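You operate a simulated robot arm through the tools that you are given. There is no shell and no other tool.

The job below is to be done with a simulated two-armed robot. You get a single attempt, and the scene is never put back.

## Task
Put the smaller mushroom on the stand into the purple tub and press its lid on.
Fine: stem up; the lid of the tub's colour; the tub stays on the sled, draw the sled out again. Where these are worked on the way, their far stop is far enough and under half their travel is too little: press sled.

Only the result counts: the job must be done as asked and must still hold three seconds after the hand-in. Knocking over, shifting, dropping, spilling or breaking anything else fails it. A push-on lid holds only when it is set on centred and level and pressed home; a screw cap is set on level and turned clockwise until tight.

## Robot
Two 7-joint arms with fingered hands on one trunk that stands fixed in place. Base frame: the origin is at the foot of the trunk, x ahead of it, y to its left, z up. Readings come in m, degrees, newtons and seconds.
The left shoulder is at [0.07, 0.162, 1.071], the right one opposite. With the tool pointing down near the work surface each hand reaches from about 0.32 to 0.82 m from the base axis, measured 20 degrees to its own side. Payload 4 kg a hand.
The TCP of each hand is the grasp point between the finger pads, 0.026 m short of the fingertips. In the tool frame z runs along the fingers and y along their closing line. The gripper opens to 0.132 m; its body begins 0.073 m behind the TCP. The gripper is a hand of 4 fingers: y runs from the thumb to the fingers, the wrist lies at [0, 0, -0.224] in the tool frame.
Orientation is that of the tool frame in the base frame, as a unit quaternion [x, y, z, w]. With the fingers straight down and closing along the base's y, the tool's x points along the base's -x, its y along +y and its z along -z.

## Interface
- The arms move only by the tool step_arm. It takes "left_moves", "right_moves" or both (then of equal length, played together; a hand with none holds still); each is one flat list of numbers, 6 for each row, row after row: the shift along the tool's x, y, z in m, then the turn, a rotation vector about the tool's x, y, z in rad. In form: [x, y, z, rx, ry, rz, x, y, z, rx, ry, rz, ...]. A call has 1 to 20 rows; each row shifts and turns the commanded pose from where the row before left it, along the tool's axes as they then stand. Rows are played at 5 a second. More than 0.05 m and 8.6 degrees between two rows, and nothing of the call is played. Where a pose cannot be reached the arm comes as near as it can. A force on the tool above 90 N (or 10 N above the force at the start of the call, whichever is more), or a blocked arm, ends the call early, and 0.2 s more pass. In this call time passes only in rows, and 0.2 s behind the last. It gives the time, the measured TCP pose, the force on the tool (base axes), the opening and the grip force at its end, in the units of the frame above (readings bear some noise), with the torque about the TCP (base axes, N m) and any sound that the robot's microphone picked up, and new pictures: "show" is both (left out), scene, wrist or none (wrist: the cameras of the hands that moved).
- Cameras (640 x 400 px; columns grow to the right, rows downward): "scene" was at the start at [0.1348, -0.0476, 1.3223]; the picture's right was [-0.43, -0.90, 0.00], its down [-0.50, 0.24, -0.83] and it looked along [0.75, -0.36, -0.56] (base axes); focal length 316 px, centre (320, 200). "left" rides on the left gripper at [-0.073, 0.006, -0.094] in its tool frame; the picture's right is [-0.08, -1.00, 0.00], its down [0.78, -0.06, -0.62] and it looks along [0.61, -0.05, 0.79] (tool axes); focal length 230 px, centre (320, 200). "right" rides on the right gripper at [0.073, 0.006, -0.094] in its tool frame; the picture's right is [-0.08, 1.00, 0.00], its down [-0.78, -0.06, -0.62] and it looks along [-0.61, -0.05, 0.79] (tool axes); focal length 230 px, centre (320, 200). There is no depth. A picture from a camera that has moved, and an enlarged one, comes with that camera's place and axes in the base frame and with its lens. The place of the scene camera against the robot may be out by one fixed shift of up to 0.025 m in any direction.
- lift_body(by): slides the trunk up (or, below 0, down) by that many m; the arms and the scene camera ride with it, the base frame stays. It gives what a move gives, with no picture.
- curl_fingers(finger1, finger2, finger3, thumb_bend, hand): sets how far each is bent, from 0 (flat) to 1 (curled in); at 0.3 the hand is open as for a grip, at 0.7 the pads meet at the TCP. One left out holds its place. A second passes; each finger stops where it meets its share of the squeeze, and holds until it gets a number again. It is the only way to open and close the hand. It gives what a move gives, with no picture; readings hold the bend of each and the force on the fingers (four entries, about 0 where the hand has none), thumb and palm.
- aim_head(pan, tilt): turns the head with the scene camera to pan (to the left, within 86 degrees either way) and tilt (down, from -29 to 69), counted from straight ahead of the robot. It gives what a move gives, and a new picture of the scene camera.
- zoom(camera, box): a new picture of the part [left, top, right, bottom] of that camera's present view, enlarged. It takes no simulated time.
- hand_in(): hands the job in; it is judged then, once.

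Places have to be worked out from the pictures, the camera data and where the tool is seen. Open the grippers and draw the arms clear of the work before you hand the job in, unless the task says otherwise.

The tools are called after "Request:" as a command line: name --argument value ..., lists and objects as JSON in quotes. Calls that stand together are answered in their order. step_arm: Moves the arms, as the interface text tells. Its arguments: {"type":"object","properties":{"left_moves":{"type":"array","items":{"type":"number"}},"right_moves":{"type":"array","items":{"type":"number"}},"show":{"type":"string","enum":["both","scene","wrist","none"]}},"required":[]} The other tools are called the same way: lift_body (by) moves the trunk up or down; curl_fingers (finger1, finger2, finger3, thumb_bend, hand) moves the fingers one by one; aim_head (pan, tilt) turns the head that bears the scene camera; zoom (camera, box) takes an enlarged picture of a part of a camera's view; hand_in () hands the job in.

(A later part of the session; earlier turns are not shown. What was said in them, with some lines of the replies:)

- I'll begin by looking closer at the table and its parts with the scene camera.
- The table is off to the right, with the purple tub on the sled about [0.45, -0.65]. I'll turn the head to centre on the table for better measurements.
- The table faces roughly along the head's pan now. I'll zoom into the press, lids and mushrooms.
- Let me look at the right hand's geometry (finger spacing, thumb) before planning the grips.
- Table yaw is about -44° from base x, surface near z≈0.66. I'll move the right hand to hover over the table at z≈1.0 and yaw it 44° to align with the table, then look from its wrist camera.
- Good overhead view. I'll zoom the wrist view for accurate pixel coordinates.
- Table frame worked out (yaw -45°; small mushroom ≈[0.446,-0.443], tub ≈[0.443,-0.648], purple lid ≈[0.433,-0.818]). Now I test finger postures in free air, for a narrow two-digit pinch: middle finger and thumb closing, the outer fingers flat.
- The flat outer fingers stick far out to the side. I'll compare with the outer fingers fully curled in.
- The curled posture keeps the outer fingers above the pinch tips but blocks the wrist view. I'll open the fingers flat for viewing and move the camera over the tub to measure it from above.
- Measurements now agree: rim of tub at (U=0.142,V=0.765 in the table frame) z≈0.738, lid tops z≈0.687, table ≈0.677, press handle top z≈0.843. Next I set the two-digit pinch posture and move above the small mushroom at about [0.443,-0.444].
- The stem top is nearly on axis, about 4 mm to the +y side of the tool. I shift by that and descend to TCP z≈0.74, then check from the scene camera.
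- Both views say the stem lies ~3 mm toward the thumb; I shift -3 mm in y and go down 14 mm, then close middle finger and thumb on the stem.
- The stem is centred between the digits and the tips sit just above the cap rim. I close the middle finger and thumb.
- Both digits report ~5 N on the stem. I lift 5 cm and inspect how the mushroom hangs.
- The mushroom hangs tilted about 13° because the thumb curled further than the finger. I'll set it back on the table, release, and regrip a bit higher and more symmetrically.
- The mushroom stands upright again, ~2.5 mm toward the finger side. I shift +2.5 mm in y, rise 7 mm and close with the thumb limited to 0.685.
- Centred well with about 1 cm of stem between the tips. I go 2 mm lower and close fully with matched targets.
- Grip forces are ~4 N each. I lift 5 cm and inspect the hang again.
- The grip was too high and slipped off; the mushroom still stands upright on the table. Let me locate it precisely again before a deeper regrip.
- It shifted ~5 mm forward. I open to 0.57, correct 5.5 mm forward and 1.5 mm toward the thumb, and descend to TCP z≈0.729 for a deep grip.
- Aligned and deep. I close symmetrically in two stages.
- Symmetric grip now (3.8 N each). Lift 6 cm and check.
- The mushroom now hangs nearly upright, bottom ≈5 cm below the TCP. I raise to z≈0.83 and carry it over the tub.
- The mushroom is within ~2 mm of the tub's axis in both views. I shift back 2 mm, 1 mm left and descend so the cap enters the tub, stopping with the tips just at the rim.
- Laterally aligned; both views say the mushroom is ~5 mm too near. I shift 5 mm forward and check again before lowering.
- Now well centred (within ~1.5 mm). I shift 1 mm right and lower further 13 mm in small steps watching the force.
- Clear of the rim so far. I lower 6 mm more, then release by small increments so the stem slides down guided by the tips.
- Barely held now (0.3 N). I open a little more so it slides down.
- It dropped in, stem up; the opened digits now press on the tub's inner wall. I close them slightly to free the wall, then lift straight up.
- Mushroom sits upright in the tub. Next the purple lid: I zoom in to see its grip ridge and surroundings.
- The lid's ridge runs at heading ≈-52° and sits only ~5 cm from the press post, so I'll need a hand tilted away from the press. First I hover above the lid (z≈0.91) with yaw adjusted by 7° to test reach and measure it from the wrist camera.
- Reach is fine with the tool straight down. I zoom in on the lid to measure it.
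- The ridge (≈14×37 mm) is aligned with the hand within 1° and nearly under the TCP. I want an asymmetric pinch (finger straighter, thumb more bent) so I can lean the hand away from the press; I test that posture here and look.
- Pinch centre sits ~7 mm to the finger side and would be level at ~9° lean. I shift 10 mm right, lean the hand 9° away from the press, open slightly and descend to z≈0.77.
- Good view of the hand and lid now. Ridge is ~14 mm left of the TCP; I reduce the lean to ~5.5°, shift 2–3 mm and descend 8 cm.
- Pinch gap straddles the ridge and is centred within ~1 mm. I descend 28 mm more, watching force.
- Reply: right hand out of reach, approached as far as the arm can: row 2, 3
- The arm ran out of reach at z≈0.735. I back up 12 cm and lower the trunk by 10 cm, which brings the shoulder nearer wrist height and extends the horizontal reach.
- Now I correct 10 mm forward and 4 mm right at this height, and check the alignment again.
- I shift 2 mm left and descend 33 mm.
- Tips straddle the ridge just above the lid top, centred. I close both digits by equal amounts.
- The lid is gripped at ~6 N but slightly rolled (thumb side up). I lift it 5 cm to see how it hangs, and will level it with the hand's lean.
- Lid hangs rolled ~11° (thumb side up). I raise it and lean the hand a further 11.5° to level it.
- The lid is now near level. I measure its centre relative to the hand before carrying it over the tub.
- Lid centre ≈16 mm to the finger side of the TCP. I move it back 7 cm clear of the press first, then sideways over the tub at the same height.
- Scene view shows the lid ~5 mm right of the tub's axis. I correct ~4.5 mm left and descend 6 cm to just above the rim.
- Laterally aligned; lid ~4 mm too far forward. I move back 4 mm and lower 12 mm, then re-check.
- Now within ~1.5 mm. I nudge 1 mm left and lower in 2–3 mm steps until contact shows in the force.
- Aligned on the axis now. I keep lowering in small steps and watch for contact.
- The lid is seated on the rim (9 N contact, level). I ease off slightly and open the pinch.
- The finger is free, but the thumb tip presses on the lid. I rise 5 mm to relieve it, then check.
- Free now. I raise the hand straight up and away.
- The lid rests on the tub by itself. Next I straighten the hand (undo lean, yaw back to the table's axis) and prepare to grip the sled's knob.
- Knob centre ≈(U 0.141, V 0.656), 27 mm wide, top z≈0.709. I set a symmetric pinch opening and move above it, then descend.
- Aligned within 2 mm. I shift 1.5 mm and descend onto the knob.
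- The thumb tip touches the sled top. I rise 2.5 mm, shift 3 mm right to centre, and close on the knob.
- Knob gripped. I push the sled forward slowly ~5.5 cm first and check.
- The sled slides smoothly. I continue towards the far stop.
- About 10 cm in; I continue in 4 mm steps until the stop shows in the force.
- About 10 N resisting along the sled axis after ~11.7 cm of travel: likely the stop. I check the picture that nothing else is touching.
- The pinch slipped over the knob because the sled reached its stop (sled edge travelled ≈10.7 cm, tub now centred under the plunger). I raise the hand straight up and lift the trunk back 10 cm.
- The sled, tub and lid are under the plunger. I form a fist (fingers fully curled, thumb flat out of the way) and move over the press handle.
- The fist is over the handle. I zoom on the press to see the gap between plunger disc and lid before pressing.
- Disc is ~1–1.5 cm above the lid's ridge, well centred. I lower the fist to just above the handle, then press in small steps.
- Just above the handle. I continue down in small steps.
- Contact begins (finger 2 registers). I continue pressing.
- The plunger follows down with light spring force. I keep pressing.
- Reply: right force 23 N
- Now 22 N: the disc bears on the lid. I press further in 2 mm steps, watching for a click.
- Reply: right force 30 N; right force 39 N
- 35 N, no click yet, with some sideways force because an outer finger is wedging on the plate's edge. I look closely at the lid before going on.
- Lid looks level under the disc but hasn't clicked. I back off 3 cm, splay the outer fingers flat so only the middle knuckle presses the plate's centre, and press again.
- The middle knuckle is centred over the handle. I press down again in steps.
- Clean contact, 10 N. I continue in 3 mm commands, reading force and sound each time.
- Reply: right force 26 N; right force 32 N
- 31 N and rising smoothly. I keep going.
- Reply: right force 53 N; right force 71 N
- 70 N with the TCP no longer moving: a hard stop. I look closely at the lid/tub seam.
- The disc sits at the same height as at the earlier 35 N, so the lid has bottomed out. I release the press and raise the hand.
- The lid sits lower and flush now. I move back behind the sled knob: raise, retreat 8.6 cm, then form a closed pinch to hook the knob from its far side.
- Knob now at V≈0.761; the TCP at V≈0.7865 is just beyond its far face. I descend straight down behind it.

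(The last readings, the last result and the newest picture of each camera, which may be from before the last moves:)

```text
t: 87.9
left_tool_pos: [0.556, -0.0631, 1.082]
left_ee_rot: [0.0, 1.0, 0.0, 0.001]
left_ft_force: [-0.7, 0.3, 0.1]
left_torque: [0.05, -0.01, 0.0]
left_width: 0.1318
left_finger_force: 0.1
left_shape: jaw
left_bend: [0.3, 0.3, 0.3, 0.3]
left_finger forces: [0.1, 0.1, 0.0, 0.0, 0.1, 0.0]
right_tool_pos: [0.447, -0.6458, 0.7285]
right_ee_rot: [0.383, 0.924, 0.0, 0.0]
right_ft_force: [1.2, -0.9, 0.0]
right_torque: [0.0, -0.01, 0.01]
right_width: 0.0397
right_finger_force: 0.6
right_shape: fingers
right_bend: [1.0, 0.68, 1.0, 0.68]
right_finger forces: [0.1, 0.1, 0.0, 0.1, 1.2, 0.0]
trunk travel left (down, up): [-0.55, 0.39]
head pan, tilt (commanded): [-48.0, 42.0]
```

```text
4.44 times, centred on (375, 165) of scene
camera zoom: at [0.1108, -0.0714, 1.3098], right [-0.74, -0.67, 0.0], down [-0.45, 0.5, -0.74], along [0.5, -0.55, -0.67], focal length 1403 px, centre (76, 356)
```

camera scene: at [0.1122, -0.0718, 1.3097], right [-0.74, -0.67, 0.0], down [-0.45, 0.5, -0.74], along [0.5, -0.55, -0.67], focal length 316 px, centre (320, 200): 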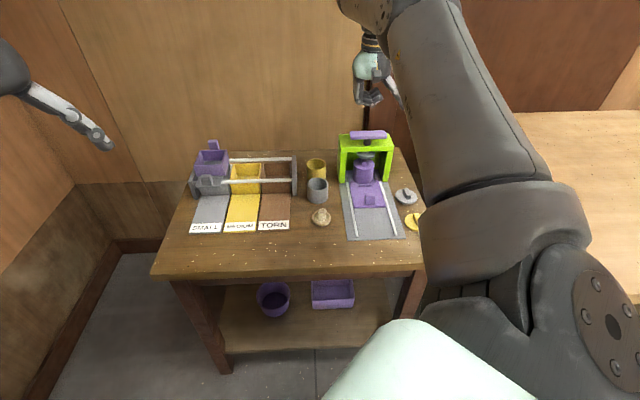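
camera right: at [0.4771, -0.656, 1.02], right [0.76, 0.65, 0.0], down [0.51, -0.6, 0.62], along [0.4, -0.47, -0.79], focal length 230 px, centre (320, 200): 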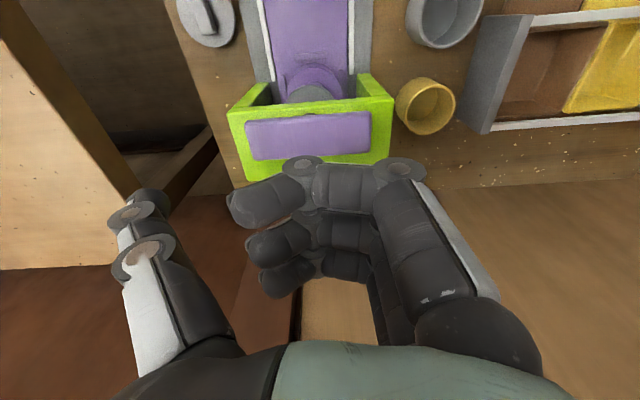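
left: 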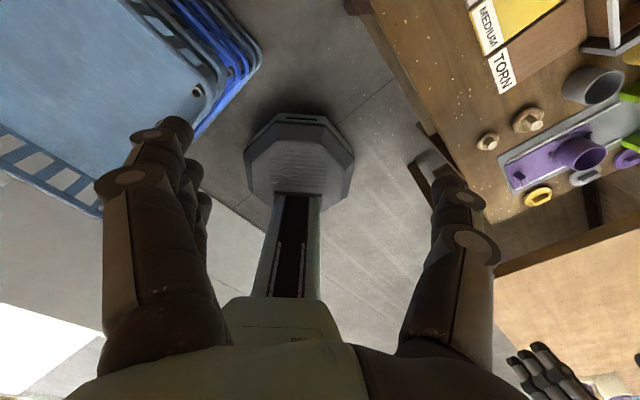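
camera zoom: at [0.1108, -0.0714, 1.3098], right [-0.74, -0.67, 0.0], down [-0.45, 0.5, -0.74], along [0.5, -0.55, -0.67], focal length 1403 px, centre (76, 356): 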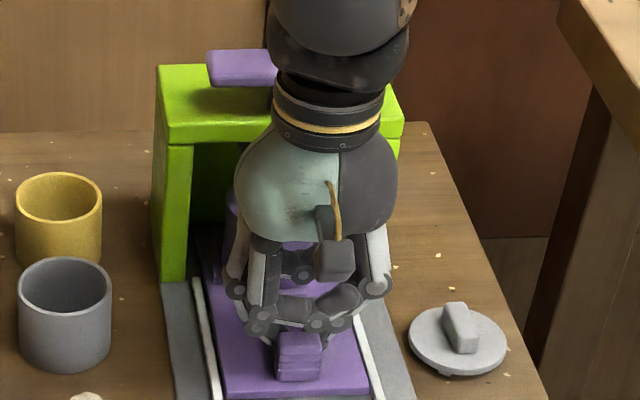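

The hook touches the knob. I pull back slowly 5–6 cm and check.

Request:
step_arm --right_moves '[0.004, 0, 0, 0, 0, 0, 0.006, 0, 0, 0, 0, 0, 0.008, 0, 0, 0, 0, 0, 0.008, 0, 0, 0, 0, 0, 0.008, 0, 0, 0, 0, 0, 0.008, 0, 0, 0, 0, 0, 0.008, 0, 0, 0, 0, 0, 0.004, 0, 0, 0, 0, 0]' --show "none"

Request:
zoom --camera "scene" --box '[330, 110, 420, 240]'

Request:
zoom --camera "right" --box '[220, 60, 420, 220]'

```text
t: 89.7
left_tool_pos: [0.5552, -0.0628, 1.0824]
left_ee_rot: [0.0, 1.0, 0.001, 0.001]
left_ft_force: [-0.8, 0.1, 0.8]
left_torque: [0.02, -0.01, -0.03]
left_width: 0.1317
left_finger_force: 0.1
left_shape: jaw
left_bend: [0.3, 0.3, 0.3, 0.3]
left_finger forces: [0.1, 0.1, 0.1, 0.0, 0.1, 0.0]
right_tool_pos: [0.4083, -0.6083, 0.7279]
right_ee_rot: [0.383, 0.924, -0.001, 0.0]
right_ft_force: [-0.1, -1.2, -0.8]
right_torque: [0.0, -0.05, 0.06]
right_width: 0.0397
right_finger_force: 1.0
right_shape: fingers
right_bend: [1.0, 0.68, 1.0, 0.68]
right_finger forces: [0.0, 0.0, 0.1, 0.0, 1.0, 0.1]
trunk travel left (down, up): [-0.55, 0.39]
head pan, tilt (commanded): [-48.0, 42.0]
```

```text
3.08 times, centred on (375, 175) of scene
camera zoom: at [0.111, -0.0715, 1.3098], right [-0.74, -0.67, 0.0], down [-0.45, 0.5, -0.74], along [0.5, -0.55, -0.67], focal length 971 px, centre (151, 277)
```

zoom: 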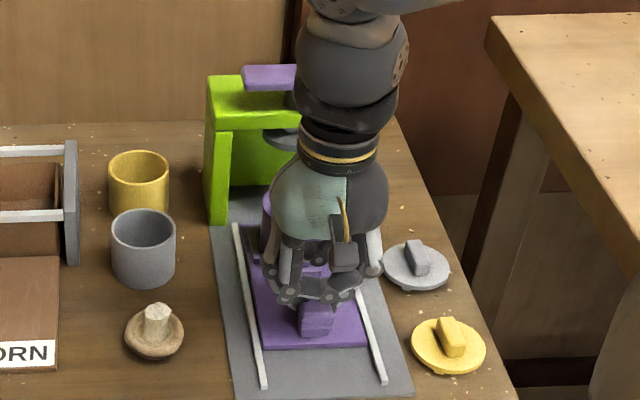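

```text
2.50 times, centred on (320, 140) of right
camera zoom: at [0.3606, -0.5532, 0.8226], right [0.76, 0.65, 0.0], down [0.51, -0.6, 0.62], along [0.4, -0.47, -0.79], focal length 575 px, centre (320, 350)
```

zoom: 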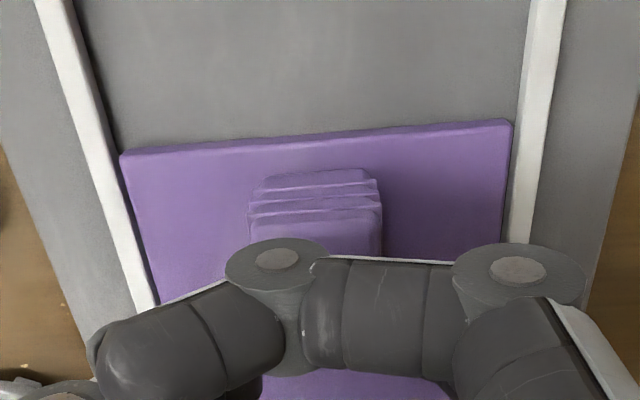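

The sled follows. I continue pulling towards its near stop.

Request:
step_arm --right_moves '[0.006, 0, 0, 0, 0, 0, 0.008, 0, 0, 0, 0, 0, 0.008, 0, 0, 0, 0, 0, 0.008, 0, 0, 0, 0, 0, 0.008, 0, 0, 0, 0, 0, 0.006, 0, 0, 0, 0, 0]' --show "none"

Request:
step_arm --right_moves '[0.004, 0, 0, 0, 0, 0, 0.004, 0, 0, 0, 0, 0]' --show "none"

Request:
zoom --camera "scene" --box '[330, 110, 420, 250]'

```text
t: 91.1
left_tool_pos: [0.5553, -0.0632, 1.0816]
left_ee_rot: [0.0, 1.0, 0.0, 0.0]
left_ft_force: [0.3, -0.3, -0.7]
left_torque: [-0.01, -0.02, -0.01]
left_width: 0.1319
left_finger_force: 0.0
left_shape: jaw
left_bend: [0.3, 0.3, 0.3, 0.3]
left_finger forces: [0.0, 0.1, 0.0, 0.1, 0.1, 0.1]
right_tool_pos: [0.3766, -0.5771, 0.7296]
right_ee_rot: [0.384, 0.923, 0.0, 0.0]
right_ft_force: [1.4, -1.7, -0.2]
right_torque: [0.02, 0.0, -0.01]
right_width: 0.0397
right_finger_force: 0.6
right_shape: fingers
right_bend: [1.0, 0.68, 1.0, 0.68]
right_finger forces: [0.1, 0.0, 0.1, 0.0, 1.1, 0.1]
trunk travel left (down, up): [-0.55, 0.39]
head pan, tilt (commanded): [-48.0, 42.0]
```

```text
t: 91.7
left_tool_pos: [0.5576, -0.0636, 1.0807]
left_ee_rot: [-0.001, 1.0, 0.001, -0.001]
left_ft_force: [0.1, -0.2, 0.7]
left_torque: [0.05, 0.0, 0.0]
left_width: 0.1317
left_finger_force: 0.2
left_shape: jaw
left_bend: [0.3, 0.3, 0.3, 0.3]
left_finger forces: [0.1, 0.1, 0.1, 0.1, 0.0, 0.1]
right_tool_pos: [0.374, -0.5724, 0.7281]
right_ee_rot: [0.385, 0.923, -0.001, 0.001]
right_ft_force: [8.7, -9.5, 0.5]
right_torque: [-0.17, -0.13, 0.11]
right_width: 0.0397
right_finger_force: 6.7
right_shape: fingers
right_bend: [1.0, 0.68, 1.0, 0.68]
right_finger forces: [0.0, 1.3, 0.0, 0.0, 11.6, 0.0]
trunk travel left (down, up): [-0.55, 0.39]
head pan, tilt (commanded): [-48.0, 42.0]
```

```text
2.86 times, centred on (375, 180) of scene
camera zoom: at [0.1122, -0.0727, 1.3097], right [-0.74, -0.67, 0.0], down [-0.45, 0.5, -0.74], along [0.5, -0.55, -0.67], focal length 902 px, centre (163, 257)
```

zoom: 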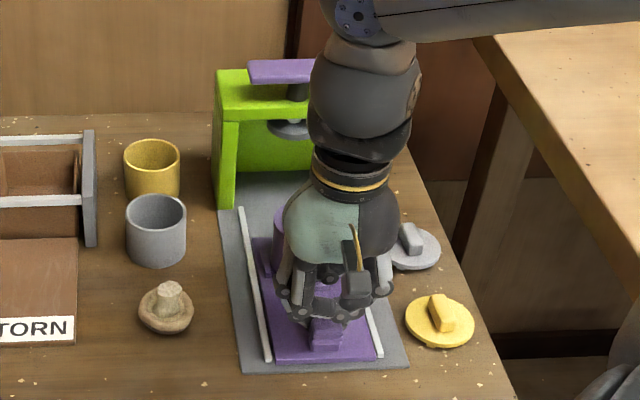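

~13 N resisting: the sled is at its outer stop again. I ease forward 8 mm and raise the hand clear to inspect.

Request:
step_arm --right_moves '[-0.008, 0, 0, 0, 0, 0, -0.004, 0, -0.005, 0, 0, 0, 0, 0, -0.02, 0, 0, 0, 0, 0, -0.03, 0, 0, 0, 0, 0, -0.04, 0, 0, 0, 0, 0, -0.04, 0, 0, 0]' --show "both"

Request:
zoom --camera "right" --box '[200, 0, 440, 180]'

Request:
zoom --camera "scene" --box '[335, 150, 415, 250]'

```text
t: 93.1
left_tool_pos: [0.5557, -0.062, 1.0831]
left_ee_rot: [0.0, 1.0, -0.001, 0.0]
left_ft_force: [0.6, 0.8, -0.7]
left_torque: [0.02, 0.02, 0.02]
left_width: 0.1319
left_finger_force: 0.0
left_shape: jaw
left_bend: [0.3, 0.3, 0.3, 0.3]
left_finger forces: [0.0, 0.0, 0.1, 0.1, 0.0, 0.1]
right_tool_pos: [0.3805, -0.5773, 0.8658]
right_ee_rot: [0.384, 0.923, -0.001, 0.0]
right_ft_force: [0.0, 0.1, 0.6]
right_torque: [-0.01, -0.01, 0.01]
right_width: 0.0398
right_finger_force: 0.1
right_shape: fingers
right_bend: [1.0, 0.68, 1.0, 0.68]
right_finger forces: [0.0, 0.0, 0.0, 0.0, 0.1, 0.0]
trunk travel left (down, up): [-0.55, 0.39]
head pan, tilt (commanded): [-48.0, 42.0]
camera scene: at [0.1105, -0.0702, 1.3099], right [-0.74, -0.67, 0.0], down [-0.45, 0.5, -0.74], along [0.5, -0.55, -0.67], focal length 316 px, centre (320, 200)
camera right: at [0.331, -0.5222, 0.9596], right [0.76, 0.65, 0.0], down [0.51, -0.6, 0.62], along [0.4, -0.47, -0.79], focal length 230 px, centre (320, 200)
```

scene: 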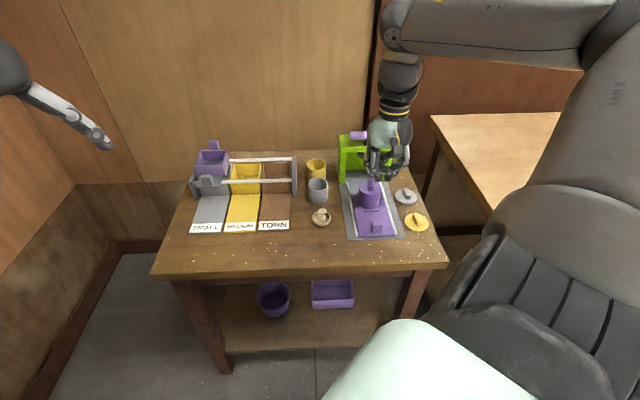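
right: 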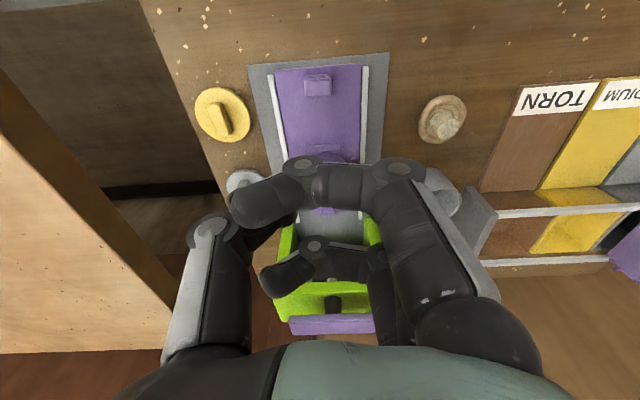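

```text
2.22 times, centred on (320, 90) of right
camera zoom: at [0.331, -0.5222, 0.9596], right [0.76, 0.65, 0.0], down [0.51, -0.6, 0.62], along [0.4, -0.47, -0.79], focal length 511 px, centre (320, 444)
```

zoom: 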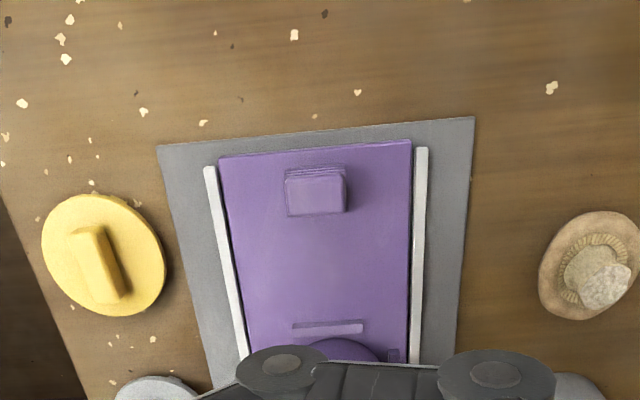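

```text
4.00 times, centred on (375, 200) of scene
camera zoom: at [0.1105, -0.0702, 1.3099], right [-0.74, -0.67, 0.0], down [-0.45, 0.5, -0.74], along [0.5, -0.55, -0.67], focal length 1262 px, centre (100, 200)
```

zoom: 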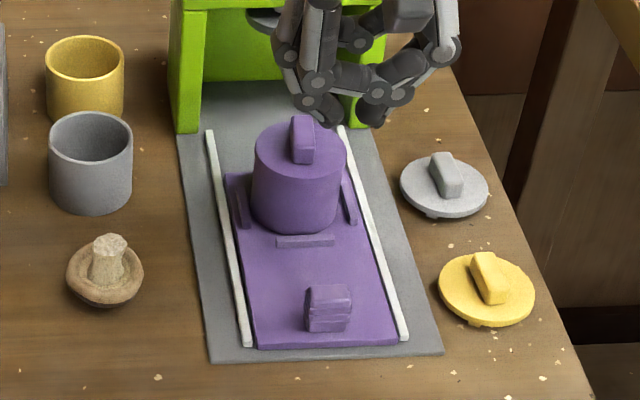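

The sled is fully out with the lidded tub on it. I zoom in to verify the lid is seated flush.

Request:
zoom --camera "scene" --box '[355, 172, 390, 212]'

Request:
step_arm --right_moves '[0, 0, -0.03, 0, 0, 0, 0, 0.03, -0.02, 0, 0, 0, 0, 0.04, 0, 0, 0, 0, 0, 0.04, 0, 0, 0, 0, -0.03, 0.01, 0, 0, 0, 0, -0.03, 0, 0, 0, 0, 0]' --show "both"

```text
10.00 times, centred on (372, 192) of scene
camera zoom: at [0.1105, -0.0702, 1.3099], right [-0.74, -0.67, 0.0], down [-0.45, 0.5, -0.74], along [0.5, -0.55, -0.67], focal length 3156 px, centre (-205, 280)
```

zoom: 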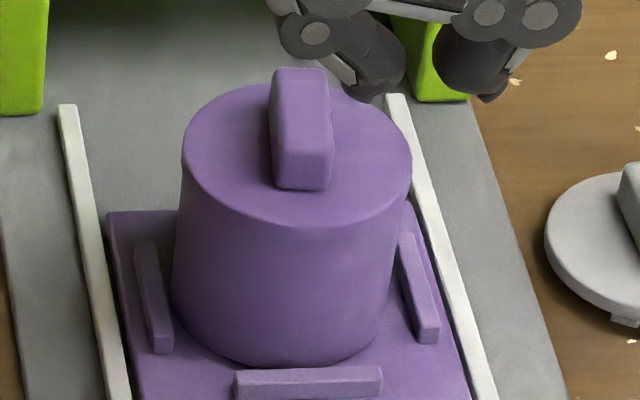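

```text
t: 94.5
left_tool_pos: [0.5555, -0.0625, 1.0805]
left_ee_rot: [0.0, 1.0, 0.0, -0.001]
left_ft_force: [-0.6, -0.2, -0.2]
left_torque: [-0.01, 0.04, 0.02]
left_width: 0.1322
left_finger_force: 0.0
left_shape: jaw
left_bend: [0.3, 0.3, 0.3, 0.3]
left_finger forces: [0.1, 0.0, 0.1, 0.0, 0.1, 0.1]
right_tool_pos: [0.5095, -0.5359, 0.9122]
right_ee_rot: [0.383, 0.924, 0.0, -0.002]
right_ft_force: [0.0, 0.5, 0.0]
right_torque: [-0.01, 0.03, 0.01]
right_width: 0.0394
right_finger_force: 0.1
right_shape: fingers
right_bend: [1.0, 0.68, 1.0, 0.68]
right_finger forces: [0.0, 0.0, 0.0, 0.0, 0.1, 0.0]
trunk travel left (down, up): [-0.55, 0.39]
head pan, tilt (commanded): [-48.0, 42.0]
camera scene: at [0.1118, -0.0713, 1.3097], right [-0.74, -0.67, 0.0], down [-0.45, 0.5, -0.74], along [0.5, -0.55, -0.67], focal length 316 px, centre (320, 200)
camera right: at [0.4611, -0.4816, 1.0055], right [0.76, 0.65, 0.0], down [0.51, -0.6, 0.62], along [0.4, -0.47, -0.79], focal length 230 px, centre (320, 200)
```

scene: 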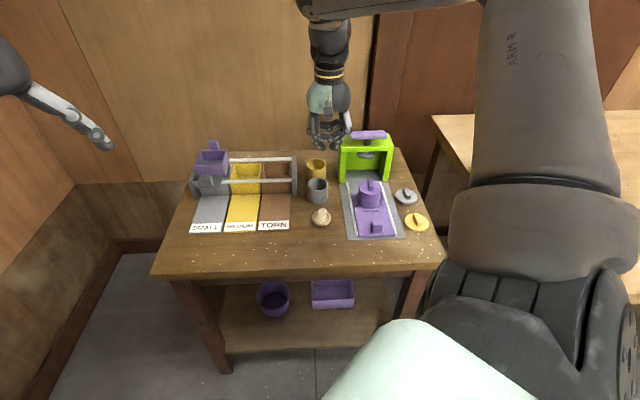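
right: 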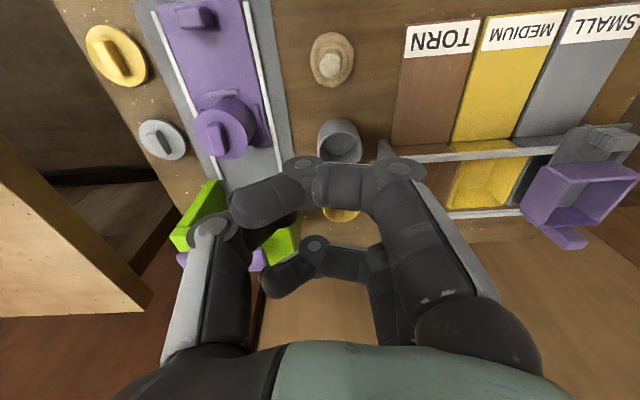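

Request:
zoom --camera "right" --box '[180, 80, 280, 170]'

Request:
zoom --camera "scene" --box '[358, 175, 383, 203]'

```text
4.44 times, centred on (230, 125) of right
camera zoom: at [0.4611, -0.4816, 1.0055], right [0.76, 0.65, 0.0], down [0.51, -0.6, 0.62], along [0.4, -0.47, -0.79], focal length 1022 px, centre (720, 533)
```

zoom: 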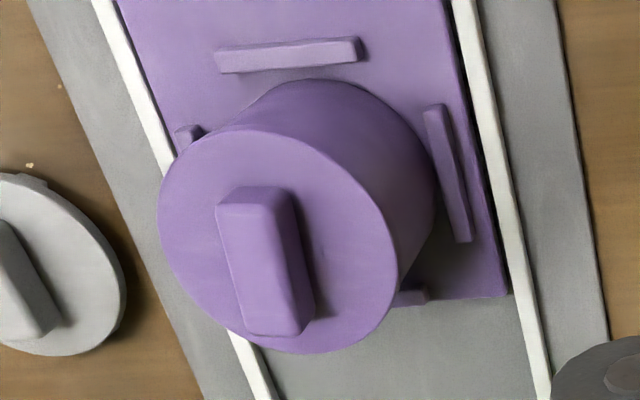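

```text
14.29 times, centred on (370, 189) of scene
camera zoom: at [0.1118, -0.0713, 1.3097], right [-0.74, -0.67, 0.0], down [-0.45, 0.5, -0.74], along [0.5, -0.55, -0.67], focal length 4508 px, centre (-401, 357)
```

zoom: 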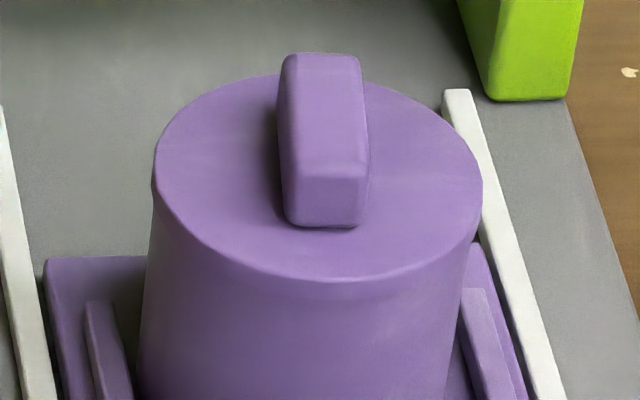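

The lid looks flush and level. For certainty I bring the wrist camera closer, beside the tub, to inspect the seam.

Request:
step_arm --right_moves '[0, -0.025, 0.03, 0, 0, 0, 0.02, -0.01, 0.04, 0, 0, 0, 0.02, 0, 0.035, 0, 0, 0]' --show "wrist"

Request:
zoom --camera "right" --box '[120, 60, 280, 200]'

```text
t: 95.3
left_tool_pos: [0.5561, -0.0628, 1.0823]
left_ee_rot: [0.0, 1.0, 0.001, 0.0]
left_ft_force: [0.5, -0.2, 0.2]
left_torque: [0.01, 0.0, -0.03]
left_width: 0.132
left_finger_force: 0.1
left_shape: jaw
left_bend: [0.3, 0.3, 0.3, 0.3]
left_finger forces: [0.0, 0.0, 0.0, 0.1, 0.0, 0.1]
right_tool_pos: [0.456, -0.5326, 0.8092]
right_ee_rot: [0.383, 0.924, 0.0, 0.0]
right_ft_force: [0.1, 0.0, 0.4]
right_torque: [0.02, 0.03, 0.0]
right_width: 0.0395
right_finger_force: 0.1
right_shape: fingers
right_bend: [1.0, 0.68, 1.0, 0.68]
right_finger forces: [0.0, 0.0, 0.0, 0.0, 0.1, 0.0]
trunk travel left (down, up): [-0.55, 0.39]
head pan, tilt (commanded): [-48.0, 42.0]
camera right: at [0.4074, -0.4777, 0.9028], right [0.76, 0.65, 0.0], down [0.51, -0.6, 0.62], along [0.4, -0.47, -0.79], focal length 230 px, centre (320, 200)
```

right: 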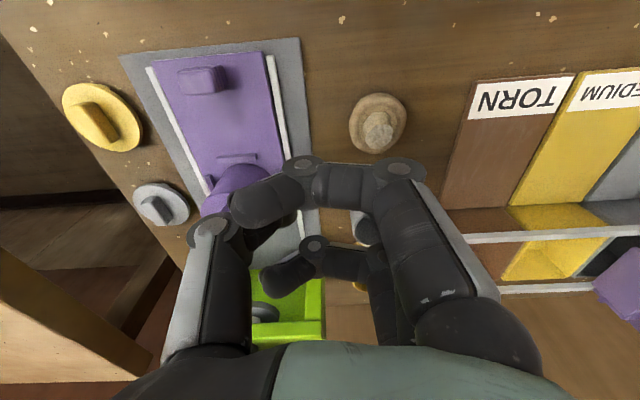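

```text
2.86 times, centred on (200, 130) of right
camera zoom: at [0.4074, -0.4777, 0.9028], right [0.76, 0.65, 0.0], down [0.51, -0.6, 0.62], along [0.4, -0.47, -0.79], focal length 657 px, centre (663, 400)
```

zoom: 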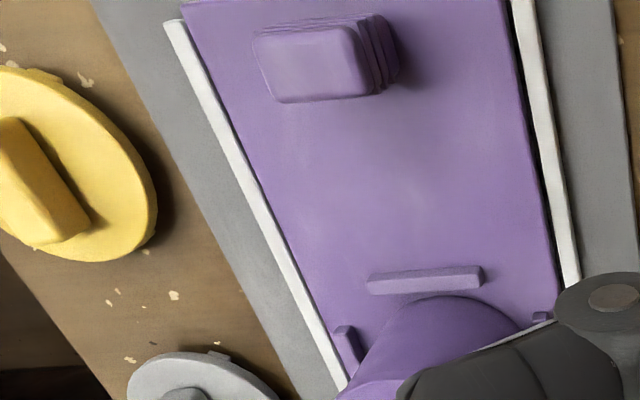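

The hand blocks the view; I move 8 cm forward so the tub appears nearer the picture's top.

Request:
step_arm --right_moves '[-0.03, 0.015, -0.02, 0, 0, 0, -0.035, 0.015, -0.01, 0, 0, 0, -0.03, 0.0, 0, 0, 0, 0]' --show "wrist"

Request:
zoom --camera "right" --box '[130, 30, 270, 150]'

```text
t: 96.1
left_tool_pos: [0.5556, -0.0638, 1.0806]
left_ee_rot: [0.001, 1.0, 0.0, 0.0]
left_ft_force: [-0.2, -0.3, 0.7]
left_torque: [-0.04, -0.01, -0.04]
left_width: 0.1317
left_finger_force: 0.0
left_shape: jaw
left_bend: [0.3, 0.3, 0.3, 0.3]
left_finger forces: [0.0, 0.1, 0.1, 0.1, 0.0, 0.0]
right_tool_pos: [0.5467, -0.5805, 0.8379]
right_ee_rot: [0.384, 0.923, 0.0, 0.0]
right_ft_force: [0.2, 0.0, -0.1]
right_torque: [0.01, 0.0, -0.01]
right_width: 0.0394
right_finger_force: 0.1
right_shape: fingers
right_bend: [1.0, 0.68, 1.0, 0.68]
right_finger forces: [0.1, 0.0, 0.1, 0.1, 0.0, 0.1]
trunk travel left (down, up): [-0.55, 0.39]
head pan, tilt (commanded): [-48.0, 42.0]
camera right: at [0.4981, -0.5254, 0.932], right [0.76, 0.65, 0.0], down [0.51, -0.6, 0.62], along [0.4, -0.47, -0.79], focal length 230 px, centre (320, 200)
```

right: 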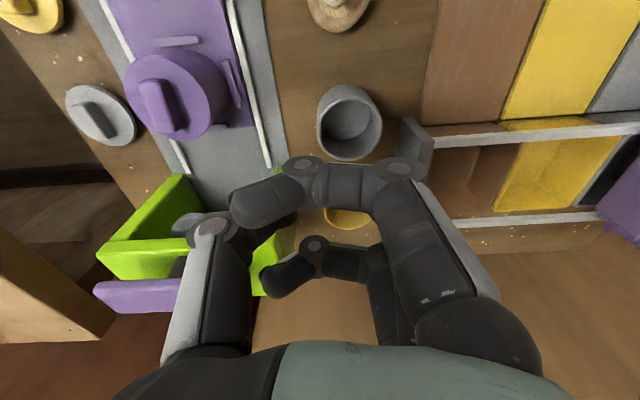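

```text
3.33 times, centred on (200, 90) of right
camera zoom: at [0.4981, -0.5254, 0.932], right [0.76, 0.65, 0.0], down [0.51, -0.6, 0.62], along [0.4, -0.47, -0.79], focal length 767 px, centre (720, 567)
```

zoom: 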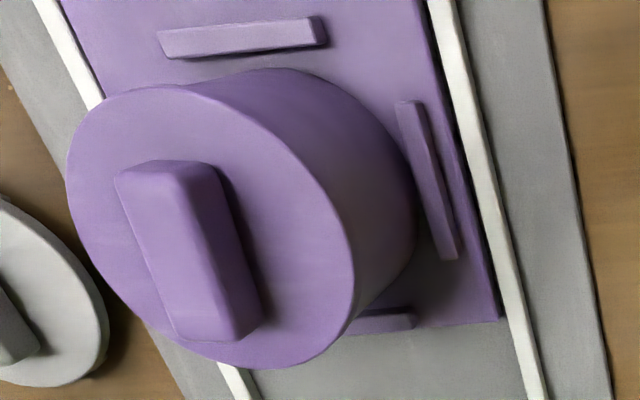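

The lid is seated flush all round, no gap or peg showing. I now raise the right hand, withdraw to near the start pose and open it.

Request:
step_arm --right_moves '[0, 0, -0.04, 0, 0, 0, 0, 0, -0.045, 0, 0, 0, 0, 0, -0.045, 0, 0, 0, 0, 0, -0.045, 0, 0, 0, 0, 0, -0.045, 0, 0, 0, 0.045, 0, 0, 0, 0, 0, 0.045, 0, 0, 0, 0, 0, 0.045, 0, 0, 0, 0, 0, 0.045, 0, 0, 0, 0, 0, 0.045, 0, 0, 0, 0, 0, 0.045, 0, 0, 0, 0, 0]' --show "none"

Request:
curl_fingers --hand "right" --finger1 0.3 --finger2 0.3 --finger3 0.3 --thumb_bend 0.3

Request:
zoom --camera "scene" --box '[0, 0, 640, 400]'

Request:
zoom --camera "scene" --box '[290, 120, 450, 260]'

Request:
zoom --camera "scene" --box '[150, 130, 310, 270]'

```text
t: 98.5
left_tool_pos: [0.5538, -0.0616, 1.0823]
left_ee_rot: [0.0, 1.0, 0.0, 0.001]
left_ft_force: [-0.4, 0.4, 0.0]
left_torque: [0.03, 0.03, -0.03]
left_width: 0.1316
left_finger_force: 0.1
left_shape: jaw
left_bend: [0.3, 0.3, 0.3, 0.3]
left_finger forces: [0.1, 0.0, 0.1, 0.0, 0.1, 0.0]
right_tool_pos: [0.3327, -0.3806, 1.0388]
right_ee_rot: [0.385, 0.923, 0.0, 0.001]
right_ft_force: [0.5, 0.2, 0.0]
right_torque: [-0.03, -0.02, 0.01]
right_width: 0.0393
right_finger_force: 0.1
right_shape: fingers
right_bend: [1.0, 0.68, 1.0, 0.68]
right_finger forces: [0.0, 0.0, 0.0, 0.0, 0.1, 0.0]
right hand out of reach, approached as far as the arm can: row 5
trunk travel left (down, up): [-0.55, 0.39]
head pan, tilt (commanded): [-48.0, 42.0]
```

```text
t: 99.5
left_tool_pos: [0.5556, -0.0619, 1.0824]
left_ee_rot: [-0.001, 1.0, 0.0, 0.0]
left_ft_force: [-0.5, -0.5, -0.1]
left_torque: [-0.02, 0.02, -0.01]
left_width: 0.1314
left_finger_force: 0.1
left_shape: jaw
left_bend: [0.3, 0.3, 0.3, 0.3]
left_finger forces: [0.0, 0.1, 0.1, 0.0, 0.1, 0.0]
right_tool_pos: [0.3339, -0.3811, 1.0398]
right_ee_rot: [0.383, 0.924, 0.001, 0.0]
right_ft_force: [0.0, 0.2, -0.9]
right_torque: [0.02, 0.0, 0.0]
right_width: 0.1357
right_finger_force: 0.0
right_shape: fingers
right_bend: [0.3, 0.3, 0.3, 0.3]
right_finger forces: [0.1, 0.0, 0.0, 0.0, 0.0, 0.0]
trunk travel left (down, up): [-0.55, 0.39]
head pan, tilt (commanded): [-48.0, 42.0]
```

```text
1.00 times, centred on (320, 200) of scene (not enlarged: the box is as wide or as high as the picture)
camera zoom: at [0.1107, -0.0711, 1.3099], right [-0.74, -0.67, 0.0], down [-0.45, 0.5, -0.74], along [0.5, -0.55, -0.67], focal length 316 px, centre (320, 200)
```

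zoom: 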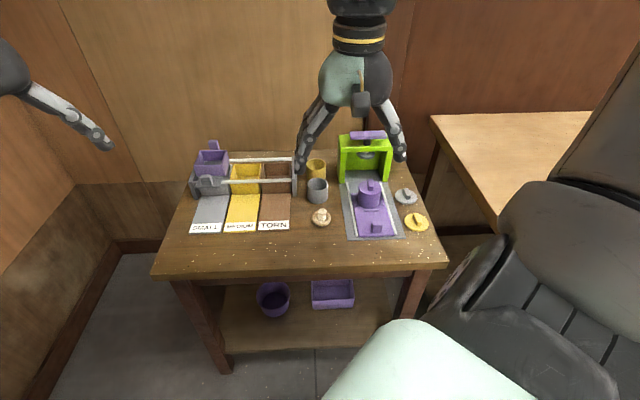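

```text
2.86 times, centred on (370, 190) of scene
camera zoom: at [0.1107, -0.0711, 1.3099], right [-0.74, -0.67, 0.0], down [-0.45, 0.5, -0.74], along [0.5, -0.55, -0.67], focal length 902 px, centre (177, 229)
```

zoom: 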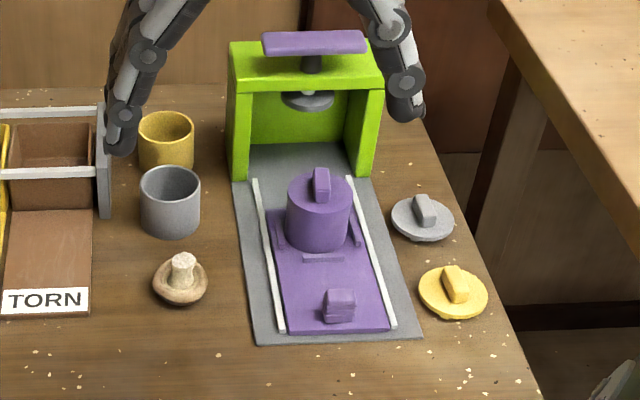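

```text
2.86 times, centred on (230, 200) of scene
camera zoom: at [0.1107, -0.0711, 1.3099], right [-0.74, -0.67, 0.0], down [-0.45, 0.5, -0.74], along [0.5, -0.55, -0.67], focal length 902 px, centre (577, 200)
```

zoom: 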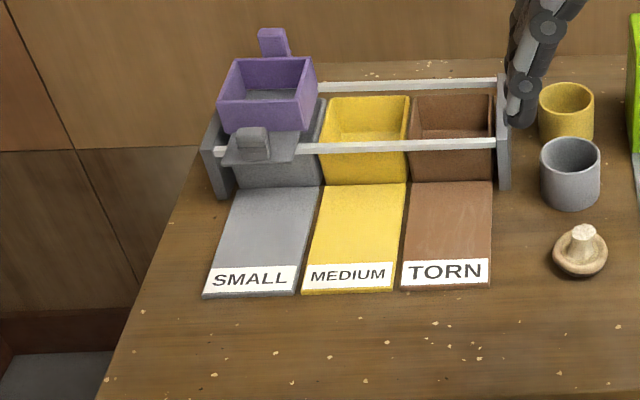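

Everything else stands exactly where it was. One last measurement of the lid's height over the rim before handing in.

Request:
zoom --camera "scene" --box '[320, 140, 420, 240]'

Request:
zoom --camera "scene" --box '[350, 172, 390, 212]'

```text
4.00 times, centred on (370, 190) of scene
camera zoom: at [0.1107, -0.0711, 1.3099], right [-0.74, -0.67, 0.0], down [-0.45, 0.5, -0.74], along [0.5, -0.55, -0.67], focal length 1262 px, centre (120, 240)
```

zoom: 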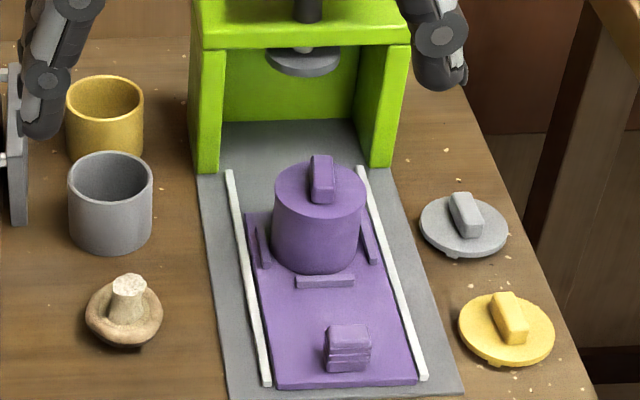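

```text
10.00 times, centred on (370, 192) of scene
camera zoom: at [0.1107, -0.0711, 1.3099], right [-0.74, -0.67, 0.0], down [-0.45, 0.5, -0.74], along [0.5, -0.55, -0.67], focal length 3156 px, centre (-180, 280)
```

zoom: 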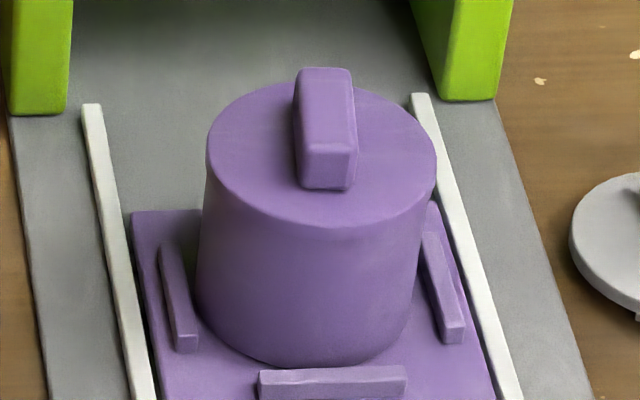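

Lid top is ~5 mm (its own thickness) above the rim line, level and centred; sled is fully out, tub on it, mushroom inside stem up, other objects untouched, grippers open and clear. I hand the job in.

Request:
hand_in

```text
The job is handed in.
```

The job is handed in. The smaller mushroom is in the purple tub, stem up. The purple lid is pressed on, and the sled is drawn back to its outer stop with the tub still on it.

- **Mushroom:** it took three grips. The first one tilted it and the second slipped off on the table. After the third it was lowered into the tub and stood upright before the lid went on.
- **Lid:** I slid the sled to its far stop, about 10.7 cm in, and pressed the handle to about 70 N until it stopped moving. I heard no click. From the pictures the lid is level, centred, with no gap showing and about 5 mm above the rim, which I judge to be its own thickness. I did not pull on it to test the hold.
- **Everything else:** the other mushroom, the gray and yellow lids, the pots, the trays and the press look the same as at the start. Both grippers are open and clear of the table.
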